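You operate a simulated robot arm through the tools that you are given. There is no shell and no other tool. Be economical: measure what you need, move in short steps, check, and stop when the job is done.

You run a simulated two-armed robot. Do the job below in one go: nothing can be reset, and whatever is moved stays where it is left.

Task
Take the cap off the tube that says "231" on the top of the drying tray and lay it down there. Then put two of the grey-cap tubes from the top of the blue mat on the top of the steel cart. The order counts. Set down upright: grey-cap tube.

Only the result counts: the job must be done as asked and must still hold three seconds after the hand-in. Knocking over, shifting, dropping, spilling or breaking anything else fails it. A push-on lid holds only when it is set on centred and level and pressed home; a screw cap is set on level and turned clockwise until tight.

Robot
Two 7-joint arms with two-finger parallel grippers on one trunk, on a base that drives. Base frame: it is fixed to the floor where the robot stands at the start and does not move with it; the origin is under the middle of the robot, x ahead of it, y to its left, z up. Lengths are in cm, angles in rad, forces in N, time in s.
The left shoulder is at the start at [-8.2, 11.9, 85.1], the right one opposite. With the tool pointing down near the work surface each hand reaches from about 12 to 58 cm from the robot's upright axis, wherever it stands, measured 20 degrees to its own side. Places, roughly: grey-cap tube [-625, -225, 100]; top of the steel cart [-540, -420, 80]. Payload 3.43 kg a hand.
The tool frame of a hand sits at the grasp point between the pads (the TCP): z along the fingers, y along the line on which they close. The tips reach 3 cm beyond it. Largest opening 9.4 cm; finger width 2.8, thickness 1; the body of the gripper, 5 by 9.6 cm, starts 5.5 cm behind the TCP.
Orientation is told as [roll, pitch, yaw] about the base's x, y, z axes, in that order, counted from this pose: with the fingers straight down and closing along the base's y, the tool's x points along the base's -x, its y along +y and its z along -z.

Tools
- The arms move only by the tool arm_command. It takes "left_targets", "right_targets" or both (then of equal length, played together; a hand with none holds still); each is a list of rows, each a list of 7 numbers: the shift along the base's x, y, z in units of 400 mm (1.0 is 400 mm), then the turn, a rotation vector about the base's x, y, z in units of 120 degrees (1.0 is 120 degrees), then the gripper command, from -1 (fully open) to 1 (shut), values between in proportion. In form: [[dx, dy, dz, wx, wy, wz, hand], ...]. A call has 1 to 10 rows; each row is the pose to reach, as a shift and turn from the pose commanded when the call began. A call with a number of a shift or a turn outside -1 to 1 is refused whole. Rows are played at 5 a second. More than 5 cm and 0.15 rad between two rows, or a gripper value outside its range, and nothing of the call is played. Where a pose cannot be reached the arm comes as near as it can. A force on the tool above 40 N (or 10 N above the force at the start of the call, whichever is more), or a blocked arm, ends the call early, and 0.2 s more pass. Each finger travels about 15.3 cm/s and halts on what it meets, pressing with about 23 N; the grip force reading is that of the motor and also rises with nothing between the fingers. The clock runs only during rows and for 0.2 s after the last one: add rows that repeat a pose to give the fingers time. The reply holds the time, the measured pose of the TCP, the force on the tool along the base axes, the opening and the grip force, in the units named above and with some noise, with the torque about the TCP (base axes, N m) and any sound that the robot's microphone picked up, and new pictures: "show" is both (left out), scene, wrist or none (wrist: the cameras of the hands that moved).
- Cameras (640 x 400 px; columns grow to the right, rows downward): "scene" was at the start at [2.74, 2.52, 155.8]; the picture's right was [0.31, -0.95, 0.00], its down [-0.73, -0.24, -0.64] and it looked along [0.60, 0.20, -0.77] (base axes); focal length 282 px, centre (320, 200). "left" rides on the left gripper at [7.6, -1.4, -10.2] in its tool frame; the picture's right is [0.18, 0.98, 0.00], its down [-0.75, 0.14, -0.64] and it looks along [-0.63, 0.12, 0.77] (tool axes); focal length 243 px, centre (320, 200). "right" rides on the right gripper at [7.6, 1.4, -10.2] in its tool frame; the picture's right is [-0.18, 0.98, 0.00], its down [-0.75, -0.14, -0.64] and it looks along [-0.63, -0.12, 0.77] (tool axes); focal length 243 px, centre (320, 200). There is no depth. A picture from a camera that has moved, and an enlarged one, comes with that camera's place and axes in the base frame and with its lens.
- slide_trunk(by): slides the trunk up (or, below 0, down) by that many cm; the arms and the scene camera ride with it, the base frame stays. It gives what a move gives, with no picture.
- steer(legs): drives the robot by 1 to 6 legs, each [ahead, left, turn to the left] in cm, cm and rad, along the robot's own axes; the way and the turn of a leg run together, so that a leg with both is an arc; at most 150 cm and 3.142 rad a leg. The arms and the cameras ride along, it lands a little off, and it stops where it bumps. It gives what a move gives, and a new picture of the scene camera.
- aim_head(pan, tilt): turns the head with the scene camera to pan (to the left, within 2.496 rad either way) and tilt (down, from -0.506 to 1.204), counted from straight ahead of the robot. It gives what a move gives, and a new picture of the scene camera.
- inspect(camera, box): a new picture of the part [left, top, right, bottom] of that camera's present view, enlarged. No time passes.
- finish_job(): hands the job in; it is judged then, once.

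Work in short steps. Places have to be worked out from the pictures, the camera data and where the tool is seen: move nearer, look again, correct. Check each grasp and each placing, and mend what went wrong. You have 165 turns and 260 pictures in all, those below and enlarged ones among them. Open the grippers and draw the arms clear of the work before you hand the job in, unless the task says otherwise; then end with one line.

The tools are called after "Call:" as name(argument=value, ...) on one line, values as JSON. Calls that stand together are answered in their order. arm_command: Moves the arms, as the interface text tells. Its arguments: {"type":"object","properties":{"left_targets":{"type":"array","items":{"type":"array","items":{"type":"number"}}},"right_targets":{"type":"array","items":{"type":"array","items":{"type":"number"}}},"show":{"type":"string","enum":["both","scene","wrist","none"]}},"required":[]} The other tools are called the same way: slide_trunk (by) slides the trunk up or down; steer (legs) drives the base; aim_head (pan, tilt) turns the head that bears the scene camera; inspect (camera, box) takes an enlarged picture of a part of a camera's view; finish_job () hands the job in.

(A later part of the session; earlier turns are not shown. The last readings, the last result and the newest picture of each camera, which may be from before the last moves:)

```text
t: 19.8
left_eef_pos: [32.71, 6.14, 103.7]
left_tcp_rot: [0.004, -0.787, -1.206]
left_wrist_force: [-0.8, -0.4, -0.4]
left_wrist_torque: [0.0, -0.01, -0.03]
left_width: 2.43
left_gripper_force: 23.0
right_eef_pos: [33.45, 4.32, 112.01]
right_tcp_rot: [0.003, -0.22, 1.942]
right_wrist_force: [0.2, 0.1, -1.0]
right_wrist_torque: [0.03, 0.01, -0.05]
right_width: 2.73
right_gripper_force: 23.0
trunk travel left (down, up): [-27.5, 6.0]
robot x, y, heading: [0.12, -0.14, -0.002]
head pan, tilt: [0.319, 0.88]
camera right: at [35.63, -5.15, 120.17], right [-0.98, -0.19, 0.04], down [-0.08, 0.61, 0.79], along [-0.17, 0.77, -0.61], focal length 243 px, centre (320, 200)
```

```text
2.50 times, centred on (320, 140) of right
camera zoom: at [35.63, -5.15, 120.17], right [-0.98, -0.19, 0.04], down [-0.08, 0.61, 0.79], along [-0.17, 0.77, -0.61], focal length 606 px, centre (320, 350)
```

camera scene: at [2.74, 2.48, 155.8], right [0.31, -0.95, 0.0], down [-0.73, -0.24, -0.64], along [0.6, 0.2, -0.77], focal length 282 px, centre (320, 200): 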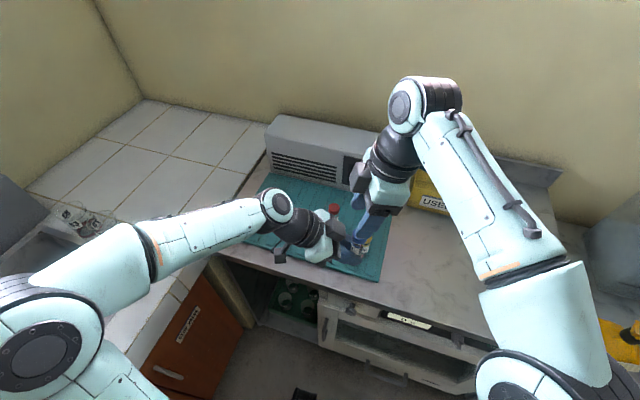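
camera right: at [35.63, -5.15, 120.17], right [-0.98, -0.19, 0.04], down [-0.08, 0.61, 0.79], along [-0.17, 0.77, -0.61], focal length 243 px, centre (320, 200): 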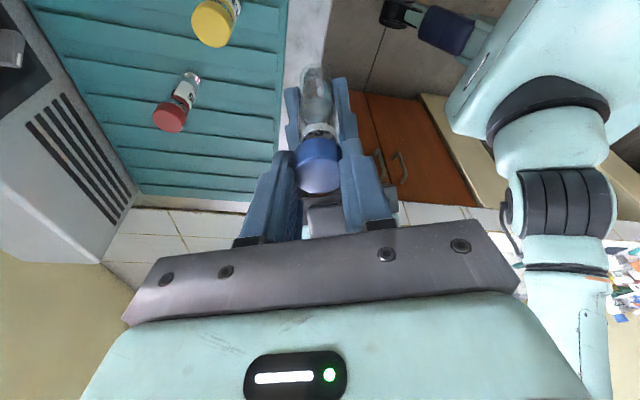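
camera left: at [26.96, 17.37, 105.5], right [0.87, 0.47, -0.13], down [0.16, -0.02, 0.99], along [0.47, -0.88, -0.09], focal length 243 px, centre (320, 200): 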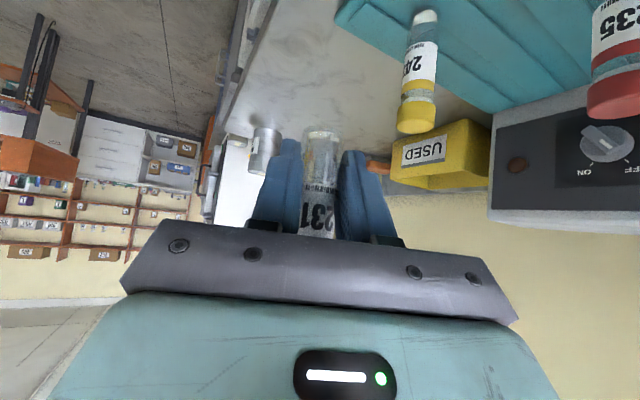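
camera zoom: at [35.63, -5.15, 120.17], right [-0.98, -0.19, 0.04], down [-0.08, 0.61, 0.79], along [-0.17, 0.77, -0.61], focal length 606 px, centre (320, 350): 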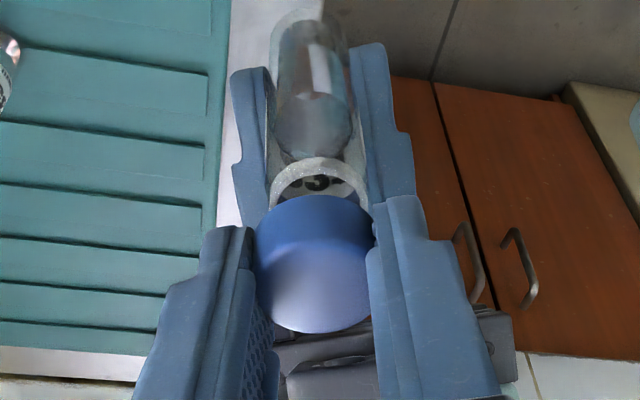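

The cap came off cleanly and the tube stays upright in the left hand. I raise the cap away, and take the left hand with the tube back to the left.

Call:
arm_command(right_targets=[[0, 0, 0.1, 0, 0, 0, 1], [0, 0, 0.2, 0, 0, 0, 1], [0, -0.05, 0.25, 0, 0, -0.06, 1], [0, -0.1, 0.25, 0, 0, -0.12, 1], [0, -0.1, 0.25, 0, 0, -0.18, 1], [0, -0.1, 0.25, 0, 0, -0.24, 1], [0, -0.1, 0.25, 0, 0, -0.3, 1], [0, -0.1, 0.25, 0, 0, -0.36, 1], [0, -0.1, 0.25, 0, 0, -0.42, 1]], left_targets=[[0, 0, 0, 0, 0, 0, 1], [0, 0, 0, 0, 0, 0, 1], [0.0, 0.05, 0, 0, 0, 0.03, 1], [0.01, 0.1, 0, 0, 0, 0.06, 1], [0.02, 0.16, 0, 0, 0, 0.1, 1], [0.03, 0.22, 0, 0, 0, 0.14, 1], [0.04, 0.29, 0, 0, 0, 0.18, 1], [0.06, 0.36, 0, 0, 0, 0.21, 1], [0.07, 0.44, 0.0, 0, 0, 0.24, 1]])

```text
t: 21.8
left_eef_pos: [35.58, 23.56, 103.51]
left_tcp_rot: [0.006, -0.786, -0.702]
left_wrist_force: [0.5, -0.2, -0.3]
left_wrist_torque: [0.02, -0.04, 0.01]
left_width: 2.44
left_gripper_force: 23.4
right_eef_pos: [33.34, 0.41, 121.89]
right_tcp_rot: [0.0, -0.22, 1.06]
right_wrist_force: [0.7, 0.0, 0.3]
right_wrist_torque: [0.04, -0.01, 0.03]
right_width: 2.73
right_gripper_force: 23.0
trunk travel left (down, up): [-27.5, 6.0]
robot x, y, heading: [0.17, -0.47, 0.003]
head pan, tilt: [0.319, 0.88]
camera scene: at [2.71, 2.57, 155.8], right [0.31, -0.95, 0.0], down [-0.73, -0.24, -0.64], along [0.6, 0.2, -0.77], focal length 282 px, centre (320, 200)
camera right: at [27.43, -7.36, 130.14], right [-0.77, 0.64, 0.04], down [0.41, 0.45, 0.79], along [0.49, 0.63, -0.61], focal length 243 px, centre (320, 200)
camera left: at [25.13, 30.62, 105.37], right [0.53, 0.84, -0.13], down [0.15, 0.06, 0.99], along [0.83, -0.55, -0.09], focal length 243 px, centre (320, 200)
```

scene: 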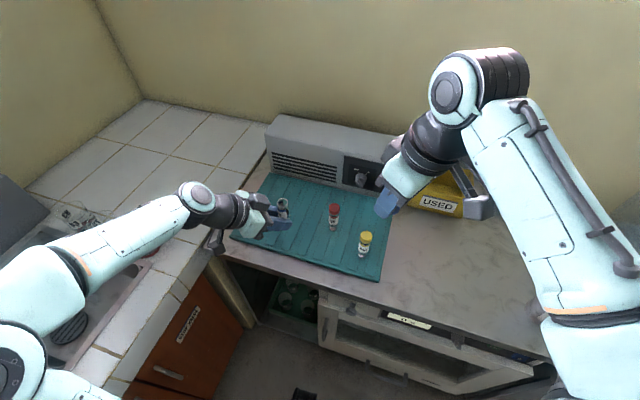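
right: 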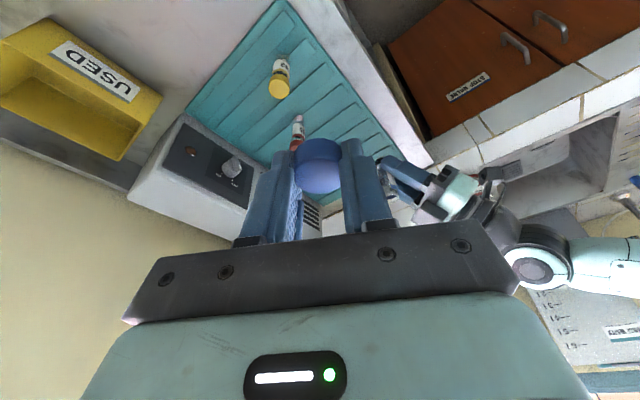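
left: 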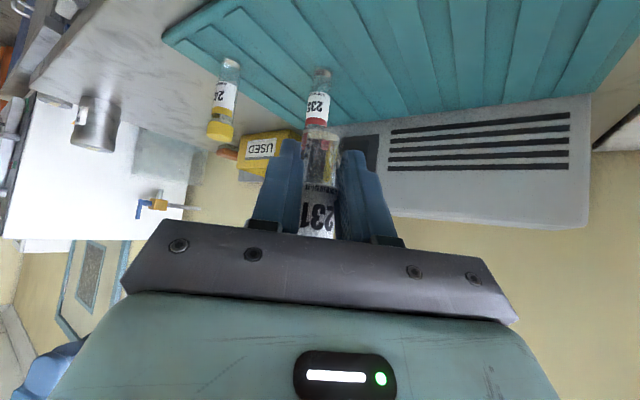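

Now the left hand goes back above the tube's original spot (yaw 0), while the right hand keeps turning toward yaw 0.

Call:
arm_command(left_targets=[[0.03, 0.04, 0, 0, 0, 0.048, 1], [0.06, 0.09, 0, 0, 0, 0.096, 1], [0.09, 0.14, -0.02, 0, 0, 0.144, 1], [0.12, 0.2, -0.06, 0, 0, 0.19, 1], [0.15, 0.25, -0.12, 0, 0, 0.24, 1], [0.165, 0.28, -0.16, 0, 0, 0.29, 1], [0.178, 0.301, -0.19, 0, 0, 0.335, 1], [0.178, 0.301, -0.19, 0, 0, 0.335, 1]], right_targets=[[0, 0, 0, 0, 0, -0.06, 1], [0, 0, 0, 0, 0, -0.12, 1], [0, 0, 0, 0, 0, -0.18, 1], [0, 0, 0, 0, 0, -0.24, 1], [0, 0, 0, 0, 0, -0.3, 1], [0, 0, 0, 0, 0, -0.36, 1], [0, 0, 0, 0, 0, -0.42, 1], [0, 0, 0, 0, 0, -0.48, 1]])

Call:
inspect(camera="scene", box=[190, 150, 350, 250])

```text
t: 23.6
left_eef_pos: [42.62, 35.66, 95.86]
left_tcp_rot: [0.005, -0.787, 0.001]
left_wrist_force: [1.0, -0.5, 0.0]
left_wrist_torque: [0.0, 0.01, -0.01]
left_width: 2.42
left_gripper_force: 22.8
right_eef_pos: [33.43, 0.32, 121.79]
right_tcp_rot: [-0.001, -0.221, 0.054]
right_wrist_force: [-0.1, 0.1, 0.7]
right_wrist_torque: [0.01, -0.03, 0.02]
right_width: 2.71
right_gripper_force: 23.0
trunk travel left (down, up): [-27.5, 6.0]
robot x, y, heading: [-0.37, -0.02, -0.001]
head pan, tilt: [0.319, 0.88]
camera scene: at [2.72, 2.54, 155.8], right [0.31, -0.95, 0.0], down [-0.73, -0.24, -0.64], along [0.6, 0.2, -0.77], focal length 282 px, centre (320, 200)
camera right: at [23.68, 1.2, 130.09], right [0.13, 0.99, 0.04], down [0.6, -0.11, 0.79], along [0.79, -0.08, -0.61], focal length 243 px, centre (320, 200)
camera left: at [30.06, 34.27, 97.81], right [-0.13, 0.98, -0.13], down [0.08, 0.14, 0.99], along [0.99, 0.12, -0.09], focal length 243 px, centre (320, 200)
```

scene: 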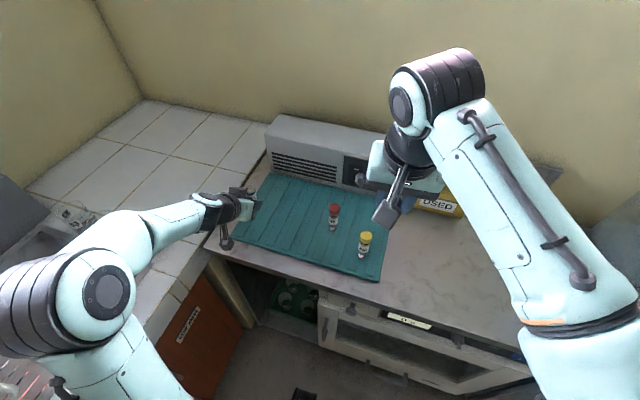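
right: 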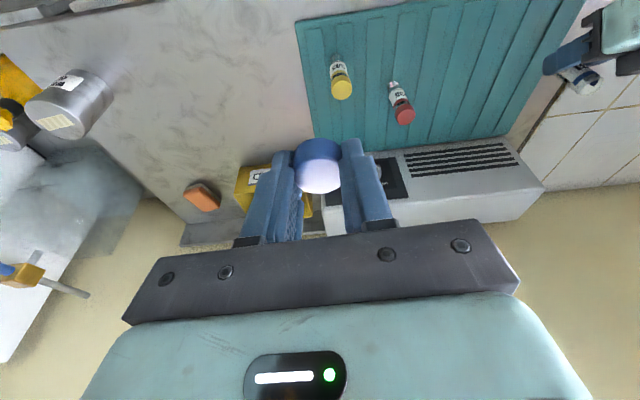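
left: 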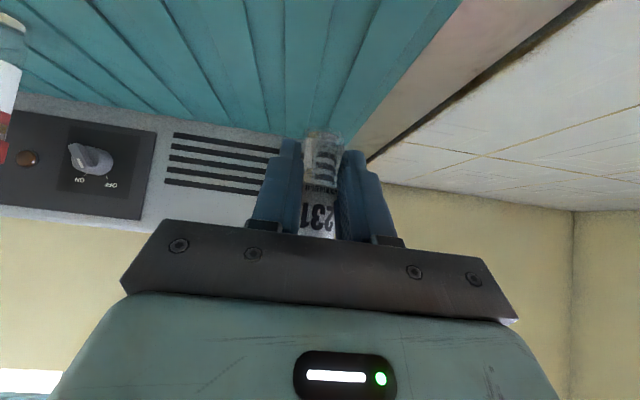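

```text
4.00 times, centred on (270, 200) of scene
camera zoom: at [2.72, 2.54, 155.8], right [0.31, -0.95, 0.0], down [-0.73, -0.24, -0.64], along [0.6, 0.2, -0.77], focal length 1129 px, centre (520, 200)
```

zoom: 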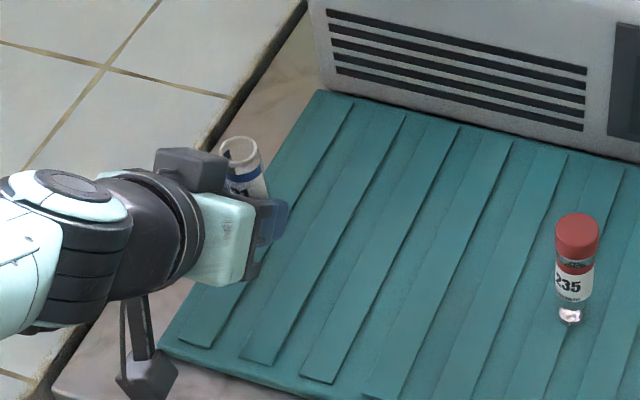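

Lowering the tube to its original resting height (TCP z≈90.35), watching force.

Call:
arm_command(left_targets=[[0, 0, -0.06, 0, 0, 0, 1], [0, 0, -0.115, 0, 0, 0, 1], [0, 0, -0.128, 0, 0, 0, 1], [0, 0, -0.135, 0, 0, 0, 1], [0, 0, -0.138, 0, 0, 0, 1]], show="wrist")

Call:
inspect(camera="scene", box=[190, 150, 350, 250])

```text
t: 24.8
left_eef_pos: [42.57, 35.74, 90.38]
left_tcp_rot: [0.005, -0.787, -0.001]
left_wrist_force: [0.0, 0.6, -0.6]
left_wrist_torque: [-0.01, 0.03, 0.01]
left_width: 2.42
left_gripper_force: 23.0
right_eef_pos: [33.38, 0.17, 121.84]
right_tcp_rot: [0.002, -0.22, 0.056]
right_wrist_force: [-0.5, -0.4, -0.5]
right_wrist_torque: [-0.01, -0.03, 0.01]
right_width: 2.75
right_gripper_force: 22.8
trunk travel left (down, up): [-27.5, 6.0]
robot x, y, heading: [-0.11, -0.6, 0.003]
head pan, tilt: [0.319, 0.88]
camera left: at [30.13, 34.23, 92.4], right [-0.13, 0.98, -0.13], down [0.08, 0.14, 0.99], along [0.99, 0.12, -0.09], focal length 243 px, centre (320, 200)
```

left: 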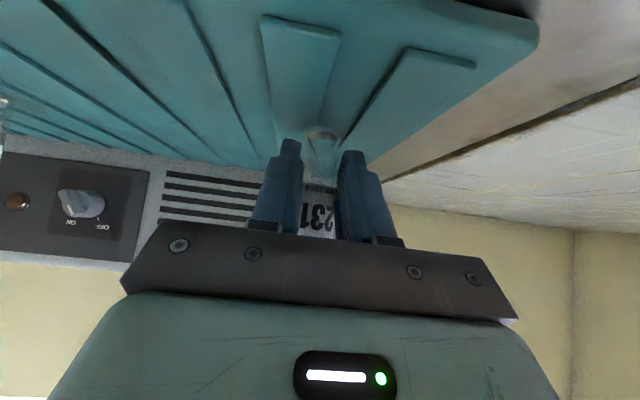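

```text
4.00 times, centred on (270, 200) of scene
camera zoom: at [2.74, 2.51, 155.8], right [0.31, -0.95, 0.0], down [-0.73, -0.24, -0.64], along [0.6, 0.2, -0.77], focal length 1129 px, centre (520, 200)
```

zoom: 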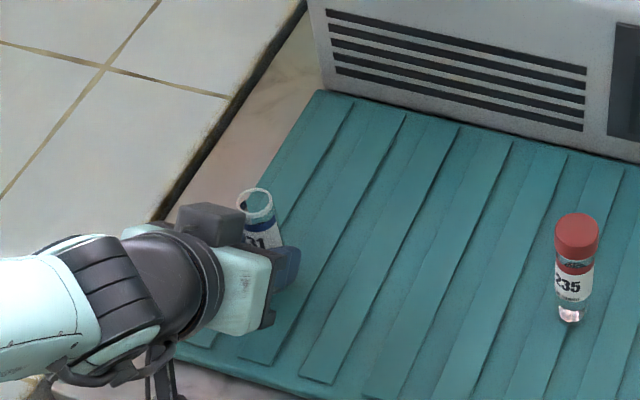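

No contact force yet; I creep down a few millimetres until contact shows.

Call:
arm_command(left_targets=[[0, 0, -0.003, 0, 0, 0, 1], [0, 0, -0.006, 0, 0, 0, 1], [0, 0, -0.006, 0, 0, 0, 1]], show="none")

```text
t: 25.6
left_eef_pos: [42.62, 35.64, 90.28]
left_tcp_rot: [0.002, -0.787, -0.001]
left_wrist_force: [0.4, -0.3, -0.2]
left_wrist_torque: [0.01, -0.01, -0.02]
left_width: 2.44
left_gripper_force: 22.7
right_eef_pos: [33.48, 0.25, 121.82]
right_tcp_rot: [0.001, -0.22, 0.056]
right_wrist_force: [-0.3, -0.1, 0.3]
right_wrist_torque: [0.03, -0.01, -0.02]
right_width: 2.73
right_gripper_force: 23.2
trunk travel left (down, up): [-27.5, 6.0]
robot x, y, heading: [0.3, -0.1, -0.003]
head pan, tilt: [0.319, 0.88]
```

Call:
arm_command(left_targets=[[0, 0, -0.003, 0, 0, 0, 1], [0, 0, -0.006, 0, 0, 0, 1], [0, 0, -0.006, 0, 0, 0, 1]], show="none")

Call:
inspect(camera="left", box=[240, 90, 400, 190])

```text
t: 26.4
left_eef_pos: [42.64, 35.56, 90.25]
left_tcp_rot: [0.005, -0.791, -0.001]
left_wrist_force: [-0.9, -0.4, 11.5]
left_wrist_torque: [-0.08, -0.17, -0.04]
left_width: 2.47
left_gripper_force: 23.3
right_eef_pos: [33.3, 0.16, 121.93]
right_tcp_rot: [0.0, -0.223, 0.055]
right_wrist_force: [-1.0, -0.3, 0.8]
right_wrist_torque: [-0.04, 0.02, 0.0]
right_width: 2.7
right_gripper_force: 22.5
trunk travel left (down, up): [-27.5, 6.0]
robot x, y, heading: [0.19, 0.03, 0.003]
head pan, tilt: [0.319, 0.88]
```

```text
4.00 times, centred on (320, 140) of left
camera zoom: at [30.16, 34.19, 92.03], right [-0.13, 0.98, -0.13], down [0.07, 0.14, 0.99], along [0.99, 0.12, -0.09], focal length 970 px, centre (320, 440)
```

zoom: 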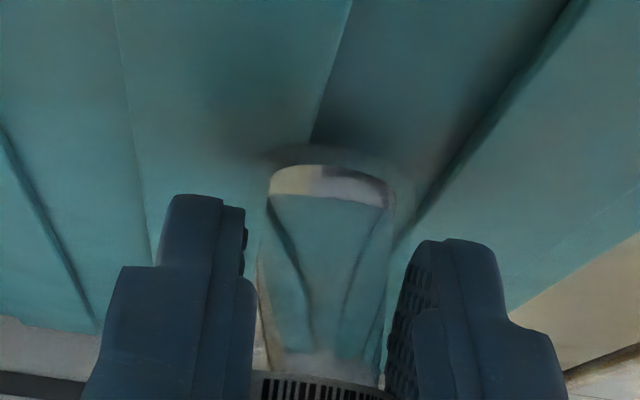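

Contact (11.5 N). I ease up 1 mm, open, and back straight out along the finger axis.

Call:
arm_command(left_targets=[[0, 0, 0.004, 0, 0, 0, 1], [0, 0, 0.004, 0, 0, 0, 0.42], [0, 0, 0.004, 0, 0, 0, 0.2], [0, 0, 0.004, 0, 0, 0, -0.2], [0, 0, 0.004, 0, 0, 0, -0.2], [-0.04, 0, 0.044, 0, 0, 0, -0.2], [-0.1, 0, 0.104, 0, 0, 0, -0.2], [-0.18, 0, 0.18, 0, 0, 0, -0.2], [-0.25, 0, 0.25, 0, 0, 0, -0.2]])

Call:
inspect(camera="scene", box=[190, 150, 350, 250])

```text
t: 28.4
left_eef_pos: [32.41, 35.69, 100.35]
left_tcp_rot: [0.005, -0.786, -0.001]
left_wrist_force: [-0.5, -0.7, 0.0]
left_wrist_torque: [0.02, -0.01, 0.02]
left_width: 5.63
left_gripper_force: 0.0
right_eef_pos: [33.37, 0.25, 121.83]
right_tcp_rot: [0.001, -0.221, 0.057]
right_wrist_force: [0.1, 0.0, -0.8]
right_wrist_torque: [0.02, -0.01, 0.03]
right_width: 2.71
right_gripper_force: 22.9
trunk travel left (down, up): [-27.5, 6.0]
robot x, y, heading: [-0.01, 0.46, 0.002]
head pan, tilt: [0.319, 0.88]
camera scene: at [2.64, 2.46, 155.8], right [0.31, -0.95, 0.0], down [-0.73, -0.24, -0.64], along [0.61, 0.2, -0.77], focal length 282 px, centre (320, 200)
camera left: at [19.96, 34.18, 102.11], right [-0.13, 0.98, -0.13], down [0.08, 0.14, 0.99], along [0.99, 0.12, -0.09], focal length 243 px, centre (320, 200)
```

scene: 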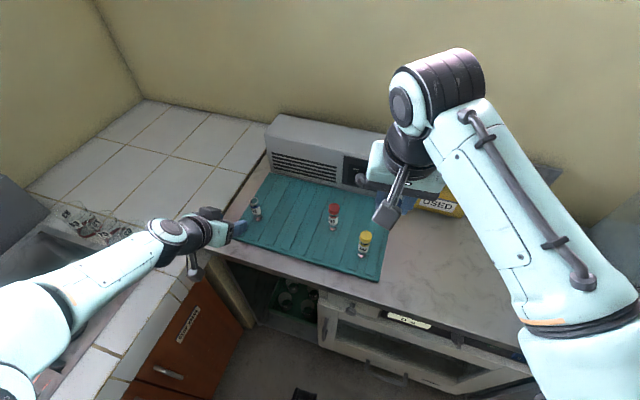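
left: 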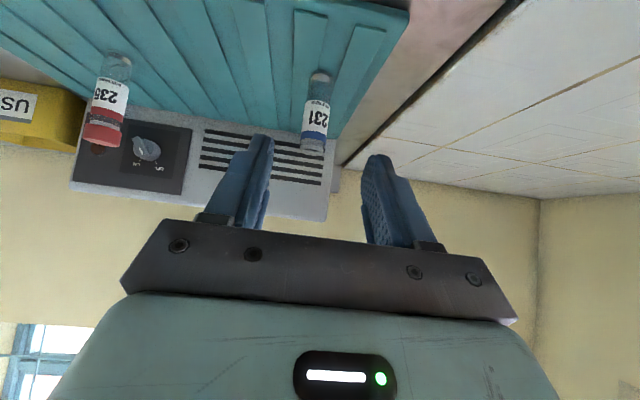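

```text
4.00 times, centred on (270, 200) of scene
camera zoom: at [2.64, 2.46, 155.8], right [0.31, -0.95, 0.0], down [-0.73, -0.24, -0.64], along [0.61, 0.2, -0.77], focal length 1129 px, centre (520, 200)
```

zoom: 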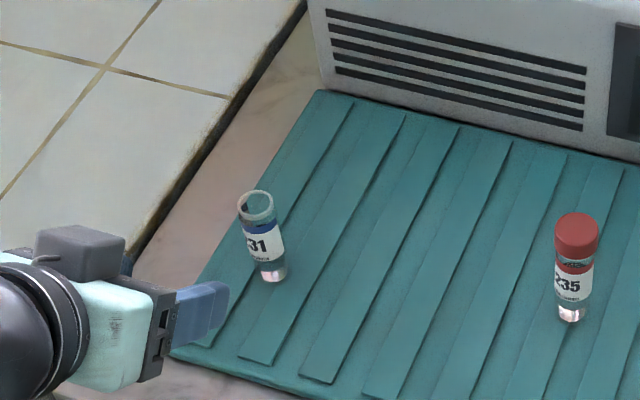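

Tube 231 stands uncapped on the tray. Now the cap goes to the free tray area around (41, 19); first to a hover.

Call:
arm_command(right_targets=[[0.04, 0.1, -0.03, 0, 0, 0, 1], [0.08, 0.2, -0.06, 0, 0, 0, 1], [0.12, 0.3, -0.09, 0, 0, 0, 1], [0.16, 0.39, -0.13, 0, 0, 0, 1], [0.19, 0.469, -0.17, 0, 0, 0, 1], [0.19, 0.469, -0.29, 0, 0, 0, 1], [0.19, 0.469, -0.41, 0, 0, 0, 1], [0.19, 0.469, -0.53, 0, 0, 0, 1], [0.19, 0.469, -0.645, 0, 0, 0, 1], [0.19, 0.469, -0.695, 0, 0, 0, 1]])

Call:
inspect(camera="scene", box=[230, 160, 390, 260])

```text
t: 30.6
left_eef_pos: [32.4, 35.71, 100.17]
left_tcp_rot: [0.003, -0.787, -0.001]
left_wrist_force: [-0.1, -0.1, 0.8]
left_wrist_torque: [-0.04, 0.02, 0.02]
left_width: 5.65
left_gripper_force: 0.1
right_eef_pos: [41.2, 19.14, 94.02]
right_tcp_rot: [0.002, -0.221, 0.055]
right_wrist_force: [-0.7, -0.8, 0.3]
right_wrist_torque: [0.0, 0.0, -0.02]
right_width: 2.74
right_gripper_force: 23.2
right hand out of reach, approached as far as the arm can: row 3, 4, 5, 6
trunk travel left (down, up): [-27.5, 6.0]
robot x, y, heading: [-0.09, -0.13, -0.001]
head pan, tilt: [0.319, 0.88]
camera scene: at [2.74, 2.52, 155.8], right [0.31, -0.95, 0.0], down [-0.73, -0.24, -0.64], along [0.6, 0.2, -0.77], focal length 282 px, centre (320, 200)
camera right: at [31.35, 20.03, 102.2], right [0.12, 0.99, 0.04], down [0.6, -0.11, 0.79], along [0.79, -0.07, -0.61], focal length 243 px, centre (320, 200)
```

scene: 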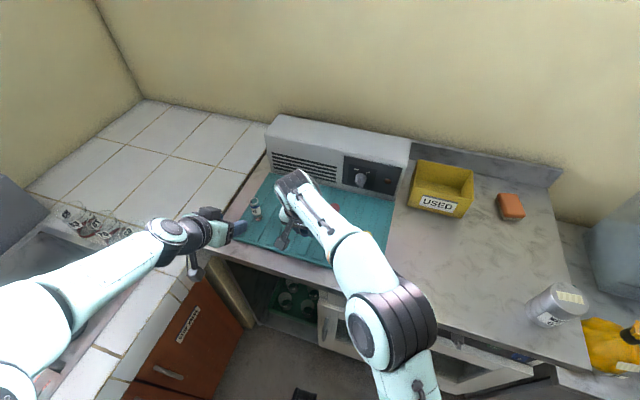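
right: 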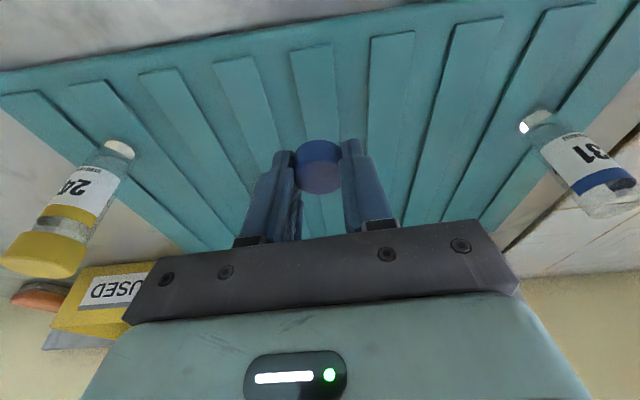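

```text
4.00 times, centred on (310, 210) of scene
camera zoom: at [2.74, 2.52, 155.8], right [0.31, -0.95, 0.0], down [-0.73, -0.24, -0.64], along [0.6, 0.2, -0.77], focal length 1129 px, centre (360, 160)
```

zoom: 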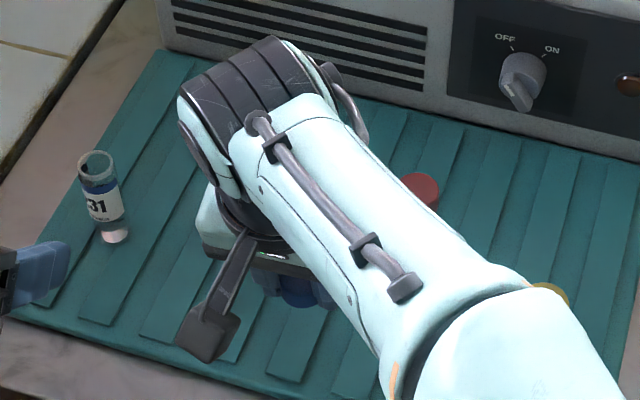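

Clear of the other tubes. I lower toward the tray, creeping at the end.

Call:
arm_command(right_targets=[[0, 0, -0.04, 0, 0, 0, 1], [0, 0, -0.08, 0, 0, 0, 1], [0, 0, -0.09, 0, 0, 0, 1], [0, 0, -0.097, 0, 0, 0, 1], [0, 0, -0.101, 0, 0, 0, 1]], show="wrist")

Call:
inspect(camera="right", box=[240, 90, 400, 190])

```text
t: 31.8
left_eef_pos: [32.55, 35.69, 100.34]
left_tcp_rot: [0.003, -0.787, -0.001]
left_wrist_force: [-0.2, 0.6, -0.1]
left_wrist_torque: [0.03, 0.02, 0.03]
left_width: 5.67
left_gripper_force: 0.1
right_eef_pos: [41.03, 19.07, 89.98]
right_tcp_rot: [0.001, -0.219, 0.055]
right_wrist_force: [-0.2, 0.5, -0.5]
right_wrist_torque: [0.0, -0.01, 0.01]
right_width: 2.72
right_gripper_force: 23.5
trunk travel left (down, up): [-27.5, 6.0]
robot x, y, heading: [-0.19, -0.32, 0.002]
head pan, tilt: [0.319, 0.88]
camera right: at [31.25, 20.01, 98.21], right [0.12, 0.99, 0.04], down [0.6, -0.11, 0.79], along [0.79, -0.07, -0.61], focal length 243 px, centre (320, 200)
```

right: 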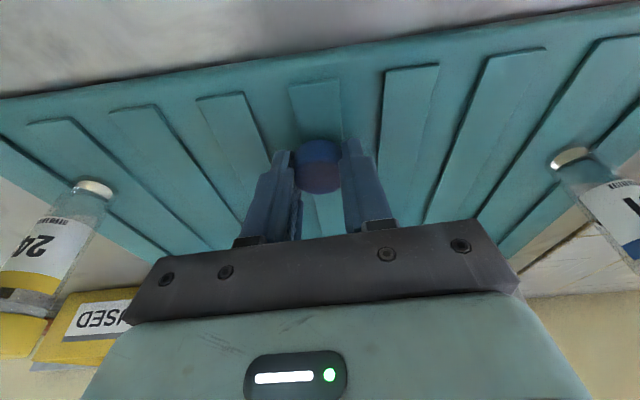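

```text
4.00 times, centred on (320, 140) of right
camera zoom: at [31.25, 20.01, 98.21], right [0.12, 0.99, 0.04], down [0.6, -0.11, 0.79], along [0.79, -0.07, -0.61], focal length 970 px, centre (320, 440)
```

zoom: 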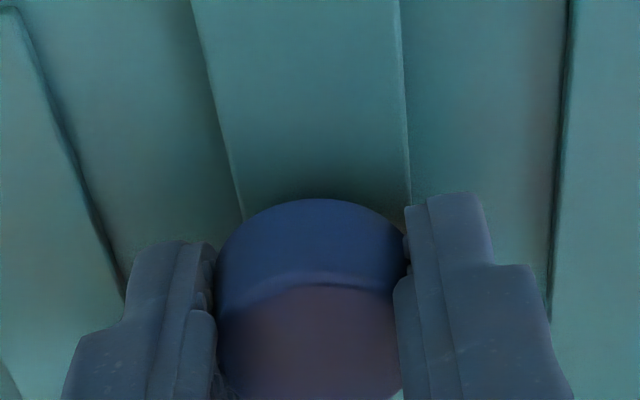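

No contact yet; creep down further.

Call:
arm_command(right_targets=[[0, 0, -0.004, 0, 0, 0, 1], [0, 0, -0.007, 0, 0, 0, 1], [0, 0, -0.01, 0, 0, 0, 1], [0, 0, -0.01, 0, 0, 0, 1]], show="none")

```text
t: 32.8
left_eef_pos: [32.49, 35.54, 100.31]
left_tcp_rot: [0.006, -0.787, -0.002]
left_wrist_force: [0.4, 0.8, 0.0]
left_wrist_torque: [0.0, -0.04, -0.01]
left_width: 5.65
left_gripper_force: 0.1
right_eef_pos: [40.96, 19.04, 89.76]
right_tcp_rot: [0.004, -0.226, 0.057]
right_wrist_force: [0.0, -2.6, 17.3]
right_wrist_torque: [-0.34, 0.1, -0.08]
right_width: 2.71
right_gripper_force: 22.4
trunk travel left (down, up): [-27.5, 6.0]
robot x, y, heading: [0.01, -0.16, -0.001]
head pan, tilt: [0.319, 0.88]
```

Contact at 17 N. I ease off and release the cap, opening modestly, then rise.

Call:
arm_command(right_targets=[[0, 0, 0.004, 0, 0, 0, 1], [0, 0, 0.004, 0, 0, 0, 0.35], [0, 0, 0.004, 0, 0, 0, 0.1], [0, 0, 0.004, 0, 0, 0, 0.0], [0, 0, 0.05, 0, 0, 0, 0.0], [0, 0, 0.12, 0, 0, 0, 0.0], [0, 0, 0.2, 0, 0, 0, 0.0]], show="wrist")

Call:
inspect(camera="right", box=[220, 60, 420, 185])

```text
t: 34.4
left_eef_pos: [32.51, 35.7, 100.07]
left_tcp_rot: [0.002, -0.787, -0.001]
left_wrist_force: [0.2, 0.2, 0.2]
left_wrist_torque: [0.0, -0.02, -0.01]
left_width: 5.64
left_gripper_force: 0.1
right_eef_pos: [40.82, 18.94, 97.78]
right_tcp_rot: [0.0, -0.221, 0.057]
right_wrist_force: [0.2, -0.2, 0.1]
right_wrist_torque: [0.0, 0.03, 0.02]
right_width: 4.67
right_gripper_force: 0.1
trunk travel left (down, up): [-27.5, 6.0]
robot x, y, heading: [0.15, 0.22, 0.001]
head pan, tilt: [0.319, 0.88]
camera right: at [31.16, 19.9, 106.03], right [0.12, 0.99, 0.04], down [0.6, -0.11, 0.79], along [0.79, -0.07, -0.61], focal length 243 px, centre (320, 200)
```

right: 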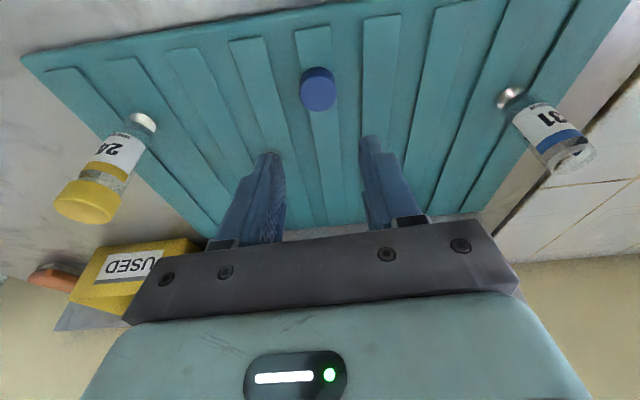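

```text
3.20 times, centred on (320, 122) of right
camera zoom: at [31.16, 19.9, 106.03], right [0.12, 0.99, 0.04], down [0.6, -0.11, 0.79], along [0.79, -0.07, -0.61], focal length 776 px, centre (320, 448)
```

zoom: 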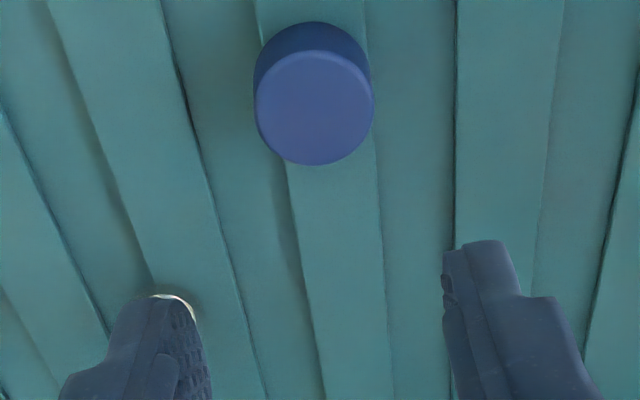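

Cap is lying on the tray, 231 stands. I retract both arms: right up and back, left back up.

Call:
arm_command(right_targets=[[0, 0, 0.12, 0, 0, 0, -0.5], [0, 0, 0.24, 0, 0, 0, -0.5], [0, 0, 0.36, 0, 0, 0, -0.5], [0, 0, 0.47, 0, 0, 0, -0.5], [-0.04, -0.1, 0.5, 0, 0, 0, -0.5], [-0.08, -0.2, 0.5, 0, 0.02, 0, -0.5], [-0.12, -0.3, 0.5, 0, 0.04, 0, -0.5], [-0.16, -0.4, 0.5, 0, 0.06, 0, -0.5], [-0.2, -0.5, 0.5, 0, 0.08, 0, -0.5], [-0.24, -0.6, 0.5, 0, 0.105, 0, -0.5]], left_targets=[[0, 0, 0.05, 0, 0, 0, -0.5], [0, 0, 0.1, 0, 0, 0, -0.5], [0, 0, 0.15, 0, 0.06, 0, -0.5], [0, 0, 0.2, 0, 0.12, 0, -0.5], [-0.04, 0, 0.25, 0, 0.18, 0, -0.5], [-0.08, 0, 0.3, 0, 0.24, 0, -0.5], [-0.1, 0, 0.35, 0, 0.3, 0, -0.5], [-0.12, -0.03, 0.4, 0, 0.375, 0, -0.5], [-0.14, -0.06, 0.4, 0, 0.375, 0, -0.5], [-0.16, -0.1, 0.4, 0, 0.375, 0, -0.5]], show="scene")

Call:
inspect(camera="scene", box=[210, 140, 410, 265])

```text
refused: row 8 steps farther than a row can; nothing moved
```

```text
3.20 times, centred on (310, 202) of scene
camera zoom: at [2.73, 2.5, 155.8], right [0.31, -0.95, 0.0], down [-0.73, -0.24, -0.64], along [0.6, 0.2, -0.77], focal length 903 px, centre (352, 192)
```

zoom: 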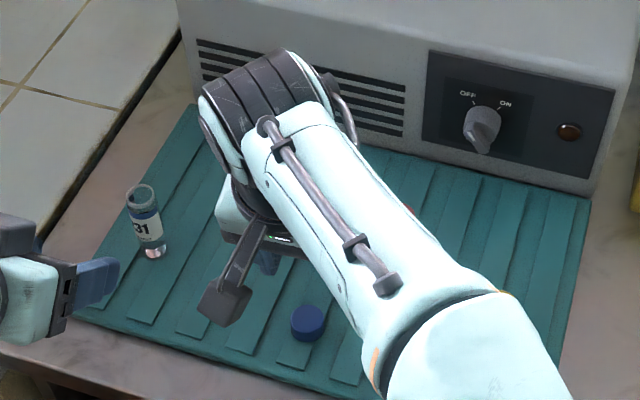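

Turn step was slightly too large; I re-send with smaller steps.

Call:
arm_command(right_targets=[[0, 0, 0.12, 0, 0, 0, -0.5], [0, 0, 0.24, 0, 0, 0, -0.5], [0, 0, 0.36, 0, 0, 0, -0.5], [0, 0, 0.47, 0, 0, 0, -0.5], [-0.04, -0.1, 0.5, 0, 0, 0, -0.5], [-0.08, -0.2, 0.5, 0, 0.02, 0, -0.5], [-0.12, -0.3, 0.5, 0, 0.04, 0, -0.5], [-0.16, -0.4, 0.5, 0, 0.06, 0, -0.5], [-0.2, -0.5, 0.5, 0, 0.08, 0, -0.5], [-0.24, -0.6, 0.5, 0, 0.105, 0, -0.5]], left_targets=[[0, 0, 0.05, 0, 0, 0, -0.5], [0, 0, 0.1, 0, 0.05, 0, -0.5], [0, 0, 0.15, 0, 0.1, 0, -0.5], [0, 0, 0.2, 0, 0.15, 0, -0.5], [-0.03, 0, 0.25, 0, 0.2, 0, -0.5], [-0.06, 0, 0.3, 0, 0.25, 0, -0.5], [-0.09, 0, 0.35, 0, 0.3, 0, -0.5], [-0.12, -0.03, 0.4, 0, 0.34, 0, -0.5], [-0.14, -0.06, 0.4, 0, 0.375, 0, -0.5], [-0.16, -0.1, 0.4, 0, 0.375, 0, -0.5]], show="scene")

Call:
inspect(camera="scene", box=[210, 160, 410, 285])

```text
t: 36.6
left_eef_pos: [26.04, 31.44, 115.95]
left_tcp_rot: [0.005, 0.0, 0.0]
left_wrist_force: [0.1, -0.9, 0.0]
left_wrist_torque: [-0.04, 0.0, 0.0]
left_width: 7.06
left_gripper_force: 0.0
right_eef_pos: [31.46, -5.29, 117.61]
right_tcp_rot: [0.013, -0.001, 0.054]
right_wrist_force: [-0.4, 0.7, -0.3]
right_wrist_torque: [0.01, 0.0, 0.02]
right_width: 7.08
right_gripper_force: 0.0
right hand out of reach, approached as far as the arm can: row 3, 4, 5, 6
trunk travel left (down, up): [-27.5, 6.0]
robot x, y, heading: [-0.24, -0.05, -0.004]
head pan, tilt: [0.319, 0.88]
camera scene: at [2.64, 2.29, 155.8], right [0.31, -0.95, 0.0], down [-0.73, -0.24, -0.64], along [0.61, 0.2, -0.77], focal length 282 px, centre (320, 200)
```

scene: 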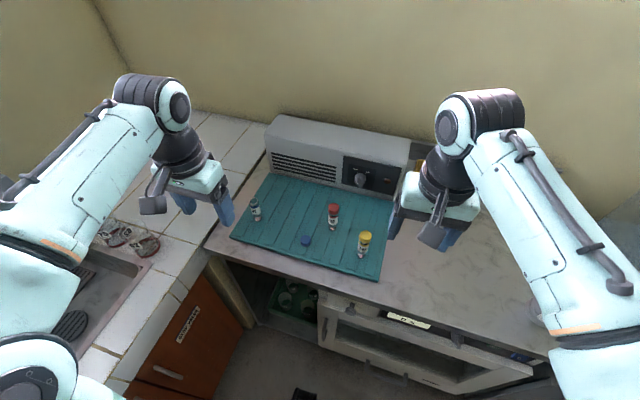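

```text
3.20 times, centred on (310, 222) of scene
camera zoom: at [2.64, 2.29, 155.8], right [0.31, -0.95, 0.0], down [-0.73, -0.24, -0.64], along [0.61, 0.2, -0.77], focal length 903 px, centre (352, 128)
```

zoom: 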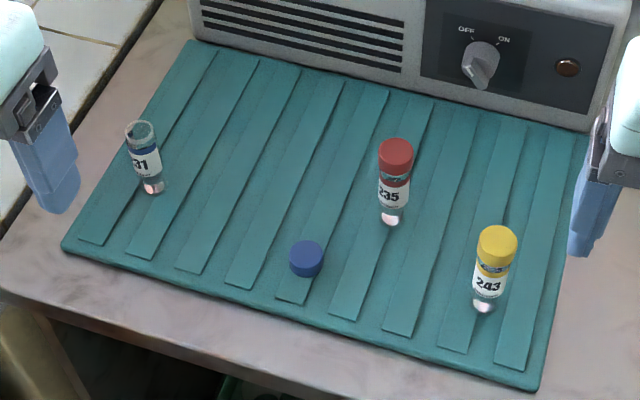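

Part one is done and everything stands. Now I look behind (right rear) for the route to the blue mat and the steel cart.

Call:
aim_head(pan=-2.45, tilt=0.25)

Call:
aim_head(pan=2.45, tilt=0.25)

Call:
aim_head(pan=-1.4, tilt=0.35)

```text
t: 39.0
left_eef_pos: [26.15, 31.67, 115.91]
left_tcp_rot: [0.005, -0.003, 0.002]
left_wrist_force: [0.4, 0.6, -0.3]
left_wrist_torque: [-0.01, 0.03, 0.0]
left_width: 7.04
left_gripper_force: 0.0
right_eef_pos: [31.5, -4.95, 117.61]
right_tcp_rot: [0.012, -0.003, 0.053]
right_wrist_force: [0.0, -0.4, 0.4]
right_wrist_torque: [0.01, 0.03, 0.0]
right_width: 7.06
right_gripper_force: 0.0
trunk travel left (down, up): [-27.5, 6.0]
robot x, y, heading: [0.11, -0.34, 0.0]
head pan, tilt: [-2.45, 0.25]
camera scene: at [-11.73, -5.85, 161.35], right [-0.64, 0.77, 0.0], down [0.19, 0.16, -0.97], along [-0.75, -0.62, -0.25], focal length 282 px, centre (320, 200)
```

scene: 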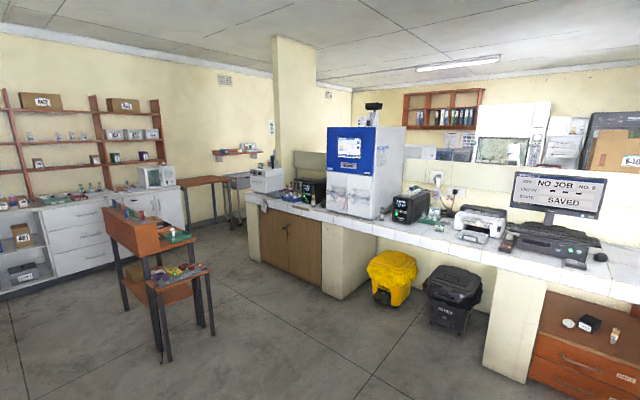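

```text
t: 42.9
left_eef_pos: [26.18, 31.72, 115.99]
left_tcp_rot: [0.003, 0.0, 0.0]
left_wrist_force: [0.3, -0.3, -0.2]
left_wrist_torque: [0.01, 0.0, 0.03]
left_width: 7.05
left_gripper_force: 0.1
right_eef_pos: [31.56, -4.85, 117.51]
right_tcp_rot: [0.011, -0.002, 0.053]
right_wrist_force: [0.5, -0.2, 0.1]
right_wrist_torque: [0.0, -0.03, 0.01]
right_width: 7.02
right_gripper_force: 0.1
trunk travel left (down, up): [-27.5, 6.0]
robot x, y, heading: [-0.21, -0.14, 0.003]
head pan, tilt: [2.45, 0.25]
camera scene: at [-11.73, 6.07, 161.35], right [0.64, 0.77, 0.0], down [0.19, -0.16, -0.97], along [-0.75, 0.62, -0.25], focal length 282 px, centre (320, 200)
```

scene: 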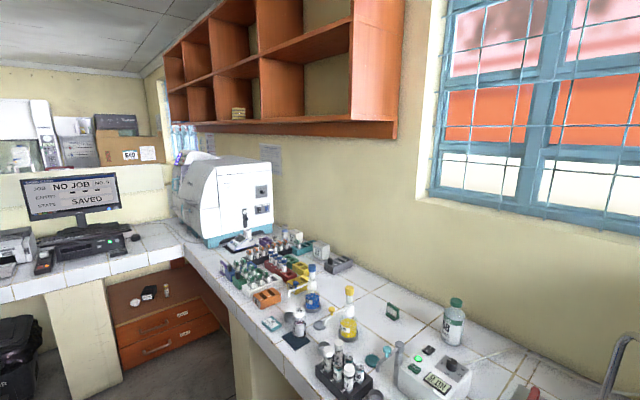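

```text
t: 46.1
left_eef_pos: [26.13, 31.66, 115.91]
left_tcp_rot: [0.005, -0.003, 0.0]
left_wrist_force: [-0.6, -0.3, -0.7]
left_wrist_torque: [0.01, 0.02, -0.02]
left_width: 7.03
left_gripper_force: 0.1
right_eef_pos: [31.62, -4.86, 117.61]
right_tcp_rot: [0.012, -0.002, 0.054]
right_wrist_force: [-0.3, 0.0, 1.1]
right_wrist_torque: [0.0, 0.02, 0.02]
right_width: 7.08
right_gripper_force: 0.1
trunk travel left (down, up): [-27.5, 6.0]
robot x, y, heading: [-0.03, 0.09, 0.0]
head pan, tilt: [-1.4, 0.351]
camera scene: at [-2.95, -9.06, 160.4], right [-0.99, -0.17, 0.0], down [-0.06, 0.34, -0.94], along [0.16, -0.93, -0.34], focal length 282 px, centre (320, 200)
```

scene: 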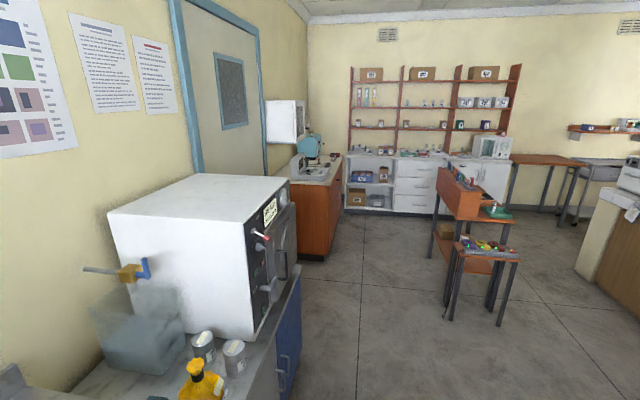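

The mat and cart lie in the next area, beyond the counter/partition. Corridor between the orange bench (x≈-110) and the counter (x≈-212) looks ~1 m. I back off first and turn.

Call:
steer(legs=[[-60, -40, 0], [0, 0, -2.19]])

Call:
aim_head(pan=0, tilt=0.4)

```text
t: 55.3
left_eef_pos: [-50.67, -79.23, 116.01]
left_tcp_rot: [0.002, -0.002, -2.206]
left_wrist_force: [-0.1, 0.3, -0.2]
left_wrist_torque: [0.0, 0.04, -0.01]
left_width: 7.05
left_gripper_force: 0.2
right_eef_pos: [-83.35, -61.9, 117.48]
right_tcp_rot: [0.013, 0.0, -2.15]
right_wrist_force: [0.2, 1.0, -0.3]
right_wrist_torque: [0.04, -0.02, 0.0]
right_width: 7.05
right_gripper_force: 0.0
trunk travel left (down, up): [-27.5, 6.0]
robot x, y, heading: [-60.81, -39.45, -2.203]
head pan, tilt: [-1.4, 0.351]
camera scene: at [-66.62, -31.52, 160.4], right [0.44, 0.9, 0.0], down [0.31, -0.15, -0.94], along [-0.84, 0.42, -0.34], focal length 282 px, centre (320, 200)
```

scene: 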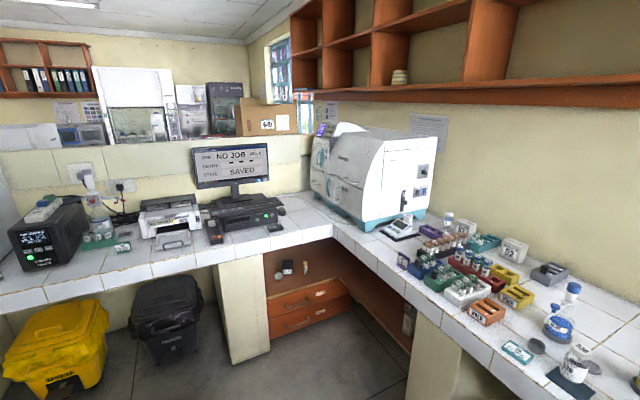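

```text
t: 56.9
left_eef_pos: [-50.73, -79.15, 115.92]
left_tcp_rot: [0.005, -0.001, -2.204]
left_wrist_force: [0.8, 0.5, -0.3]
left_wrist_torque: [0.01, -0.01, -0.02]
left_width: 7.04
left_gripper_force: 0.1
right_eef_pos: [-83.48, -61.78, 117.63]
right_tcp_rot: [0.011, -0.001, -2.149]
right_wrist_force: [0.5, -0.7, -0.8]
right_wrist_torque: [-0.01, 0.01, 0.03]
right_width: 7.04
right_gripper_force: 0.0
trunk travel left (down, up): [-27.5, 6.0]
robot x, y, heading: [-60.78, -39.48, -2.203]
head pan, tilt: [0.0, 0.4]
camera scene: at [-63.76, -43.13, 159.95], right [-0.81, 0.59, 0.0], down [0.23, 0.31, -0.92], along [-0.54, -0.74, -0.39], focal length 282 px, centre (320, 200)
```

scene: 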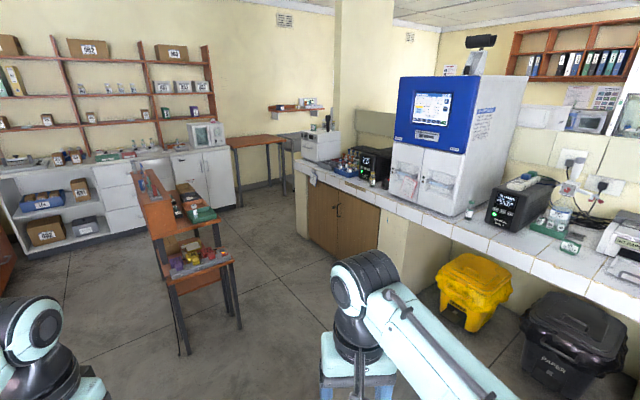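

Path ahead between bench and counter is clear; driving to about (-158, -170) and turning to face along -y.

Call:
steer(legs=[[82, 0, 0], [80, 0, 0], [0, 0, 0.63]])

Call:
aim_head(pan=-0.7, tilt=0.3)

```text
t: 66.8
left_eef_pos: [-125.8, -194.86, 115.86]
left_tcp_rot: [0.005, -0.002, -1.586]
left_wrist_force: [-0.4, 0.3, 0.4]
left_wrist_torque: [-0.01, 0.01, -0.01]
left_width: 7.03
left_gripper_force: 0.1
right_eef_pos: [-162.31, -199.75, 117.54]
right_tcp_rot: [0.013, 0.001, -1.531]
right_wrist_force: [0.0, 0.0, -0.1]
right_wrist_torque: [-0.02, 0.01, -0.01]
right_width: 7.07
right_gripper_force: 0.1
trunk travel left (down, up): [-27.5, 6.0]
robot x, y, heading: [-157.19, -168.2, -1.582]
head pan, tilt: [0.0, 0.4]
camera scene: at [-157.25, -172.97, 159.95], right [-1.0, 0.01, 0.0], down [0.01, 0.39, -0.92], along [-0.01, -0.92, -0.39], focal length 282 px, centre (320, 200)
```

scene: 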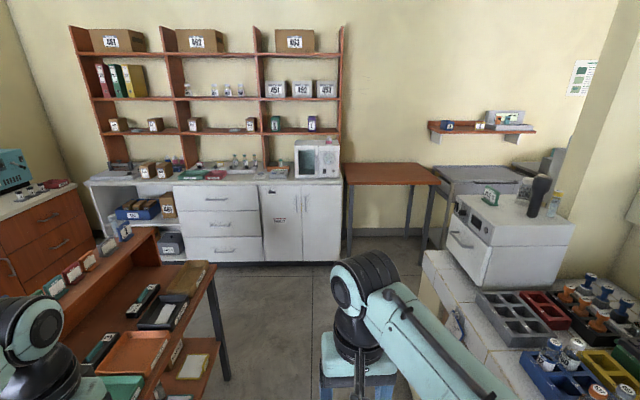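

```text
t: 67.9
left_eef_pos: [-125.82, -194.77, 115.96]
left_tcp_rot: [0.004, -0.001, -1.585]
left_wrist_force: [0.7, 0.1, 0.5]
left_wrist_torque: [0.02, 0.04, 0.02]
left_width: 7.06
left_gripper_force: 0.1
right_eef_pos: [-162.44, -199.71, 117.59]
right_tcp_rot: [0.013, 0.0, -1.531]
right_wrist_force: [-0.6, 0.5, 0.1]
right_wrist_torque: [0.0, -0.01, -0.02]
right_width: 7.04
right_gripper_force: 0.1
trunk travel left (down, up): [-27.5, 6.0]
robot x, y, heading: [-157.07, -168.15, -1.581]
head pan, tilt: [-0.7, 0.3]
camera scene: at [-163.22, -170.78, 160.87], right [-0.76, 0.65, 0.0], down [0.19, 0.22, -0.96], along [-0.62, -0.72, -0.3], focal length 282 px, centre (320, 200)
```

scene: 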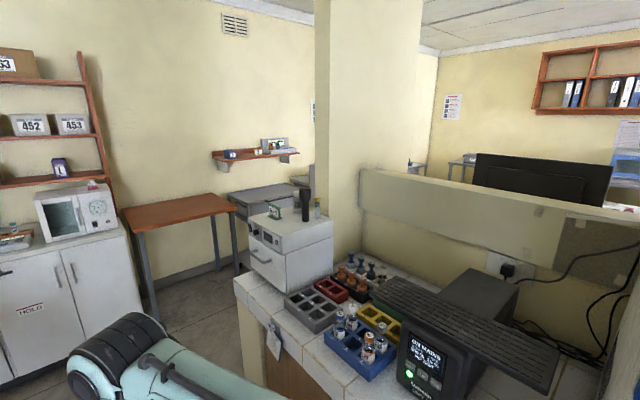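

Next is a passage at y≈-340 between the counter end and the far tables. I tuck the left arm inward to be safe near the bench, then drive on.

Call:
arm_command(left_targets=[[-0.1, 0.03, 0.05, 0, 0, 0, -0.5], [-0.2, 0.06, 0.1, 0, 0, 0, -0.5], [-0.3, 0.09, 0.15, 0, 0, 0, -0.5], [-0.36, 0.12, 0.2, 0, 0, 0, -0.5]], right_targets=[[0, 0.03, 0.05, 0, 0, 0, -0.5], [0, 0.06, 0.1, 0, 0, 0, -0.5], [-0.05, 0.09, 0.12, 0, 0, 0, -0.5], [-0.1, 0.12, 0.12, 0, 0, 0, -0.5]], show="none")

Call:
aim_head(pan=0.5, tilt=0.7)

```text
t: 68.9
left_eef_pos: [-140.39, -189.74, 123.95]
left_tcp_rot: [0.006, -0.001, -1.586]
left_wrist_force: [0.4, 0.5, -1.1]
left_wrist_torque: [0.0, 0.0, 0.02]
left_width: 7.05
left_gripper_force: 0.1
right_eef_pos: [-166.62, -194.9, 122.49]
right_tcp_rot: [0.012, -0.002, -1.527]
right_wrist_force: [0.6, 0.9, -0.4]
right_wrist_torque: [-0.01, -0.01, 0.02]
right_width: 7.08
right_gripper_force: 0.1
trunk travel left (down, up): [-27.5, 6.0]
robot x, y, heading: [-156.96, -167.98, -1.586]
head pan, tilt: [-0.7, 0.3]
```

```text
t: 70.3
left_eef_pos: [-140.27, -189.81, 123.85]
left_tcp_rot: [0.004, -0.001, -1.586]
left_wrist_force: [0.5, -0.1, 0.5]
left_wrist_torque: [-0.06, 0.02, -0.01]
left_width: 7.05
left_gripper_force: 0.0
right_eef_pos: [-166.57, -194.96, 122.44]
right_tcp_rot: [0.013, 0.001, -1.531]
right_wrist_force: [0.3, -0.6, 0.2]
right_wrist_torque: [-0.03, -0.02, -0.01]
right_width: 7.06
right_gripper_force: 0.1
trunk travel left (down, up): [-27.5, 6.0]
robot x, y, heading: [-157.27, -168.4, -1.584]
head pan, tilt: [0.499, 0.7]
camera scene: at [-153.16, -171.23, 157.26], right [-0.88, -0.47, 0.0], down [-0.3, 0.57, -0.77], along [0.36, -0.68, -0.64], focal length 282 px, centre (320, 200)
```

scene: 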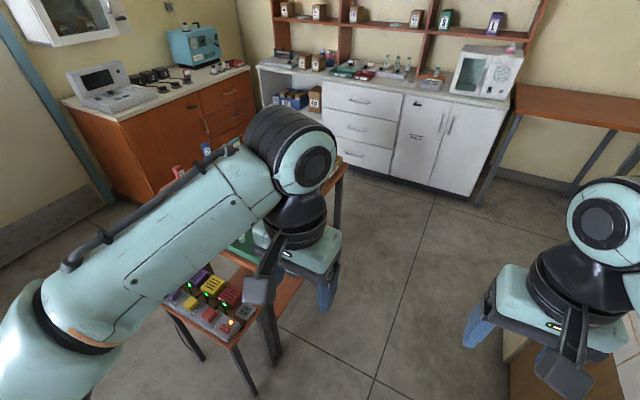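

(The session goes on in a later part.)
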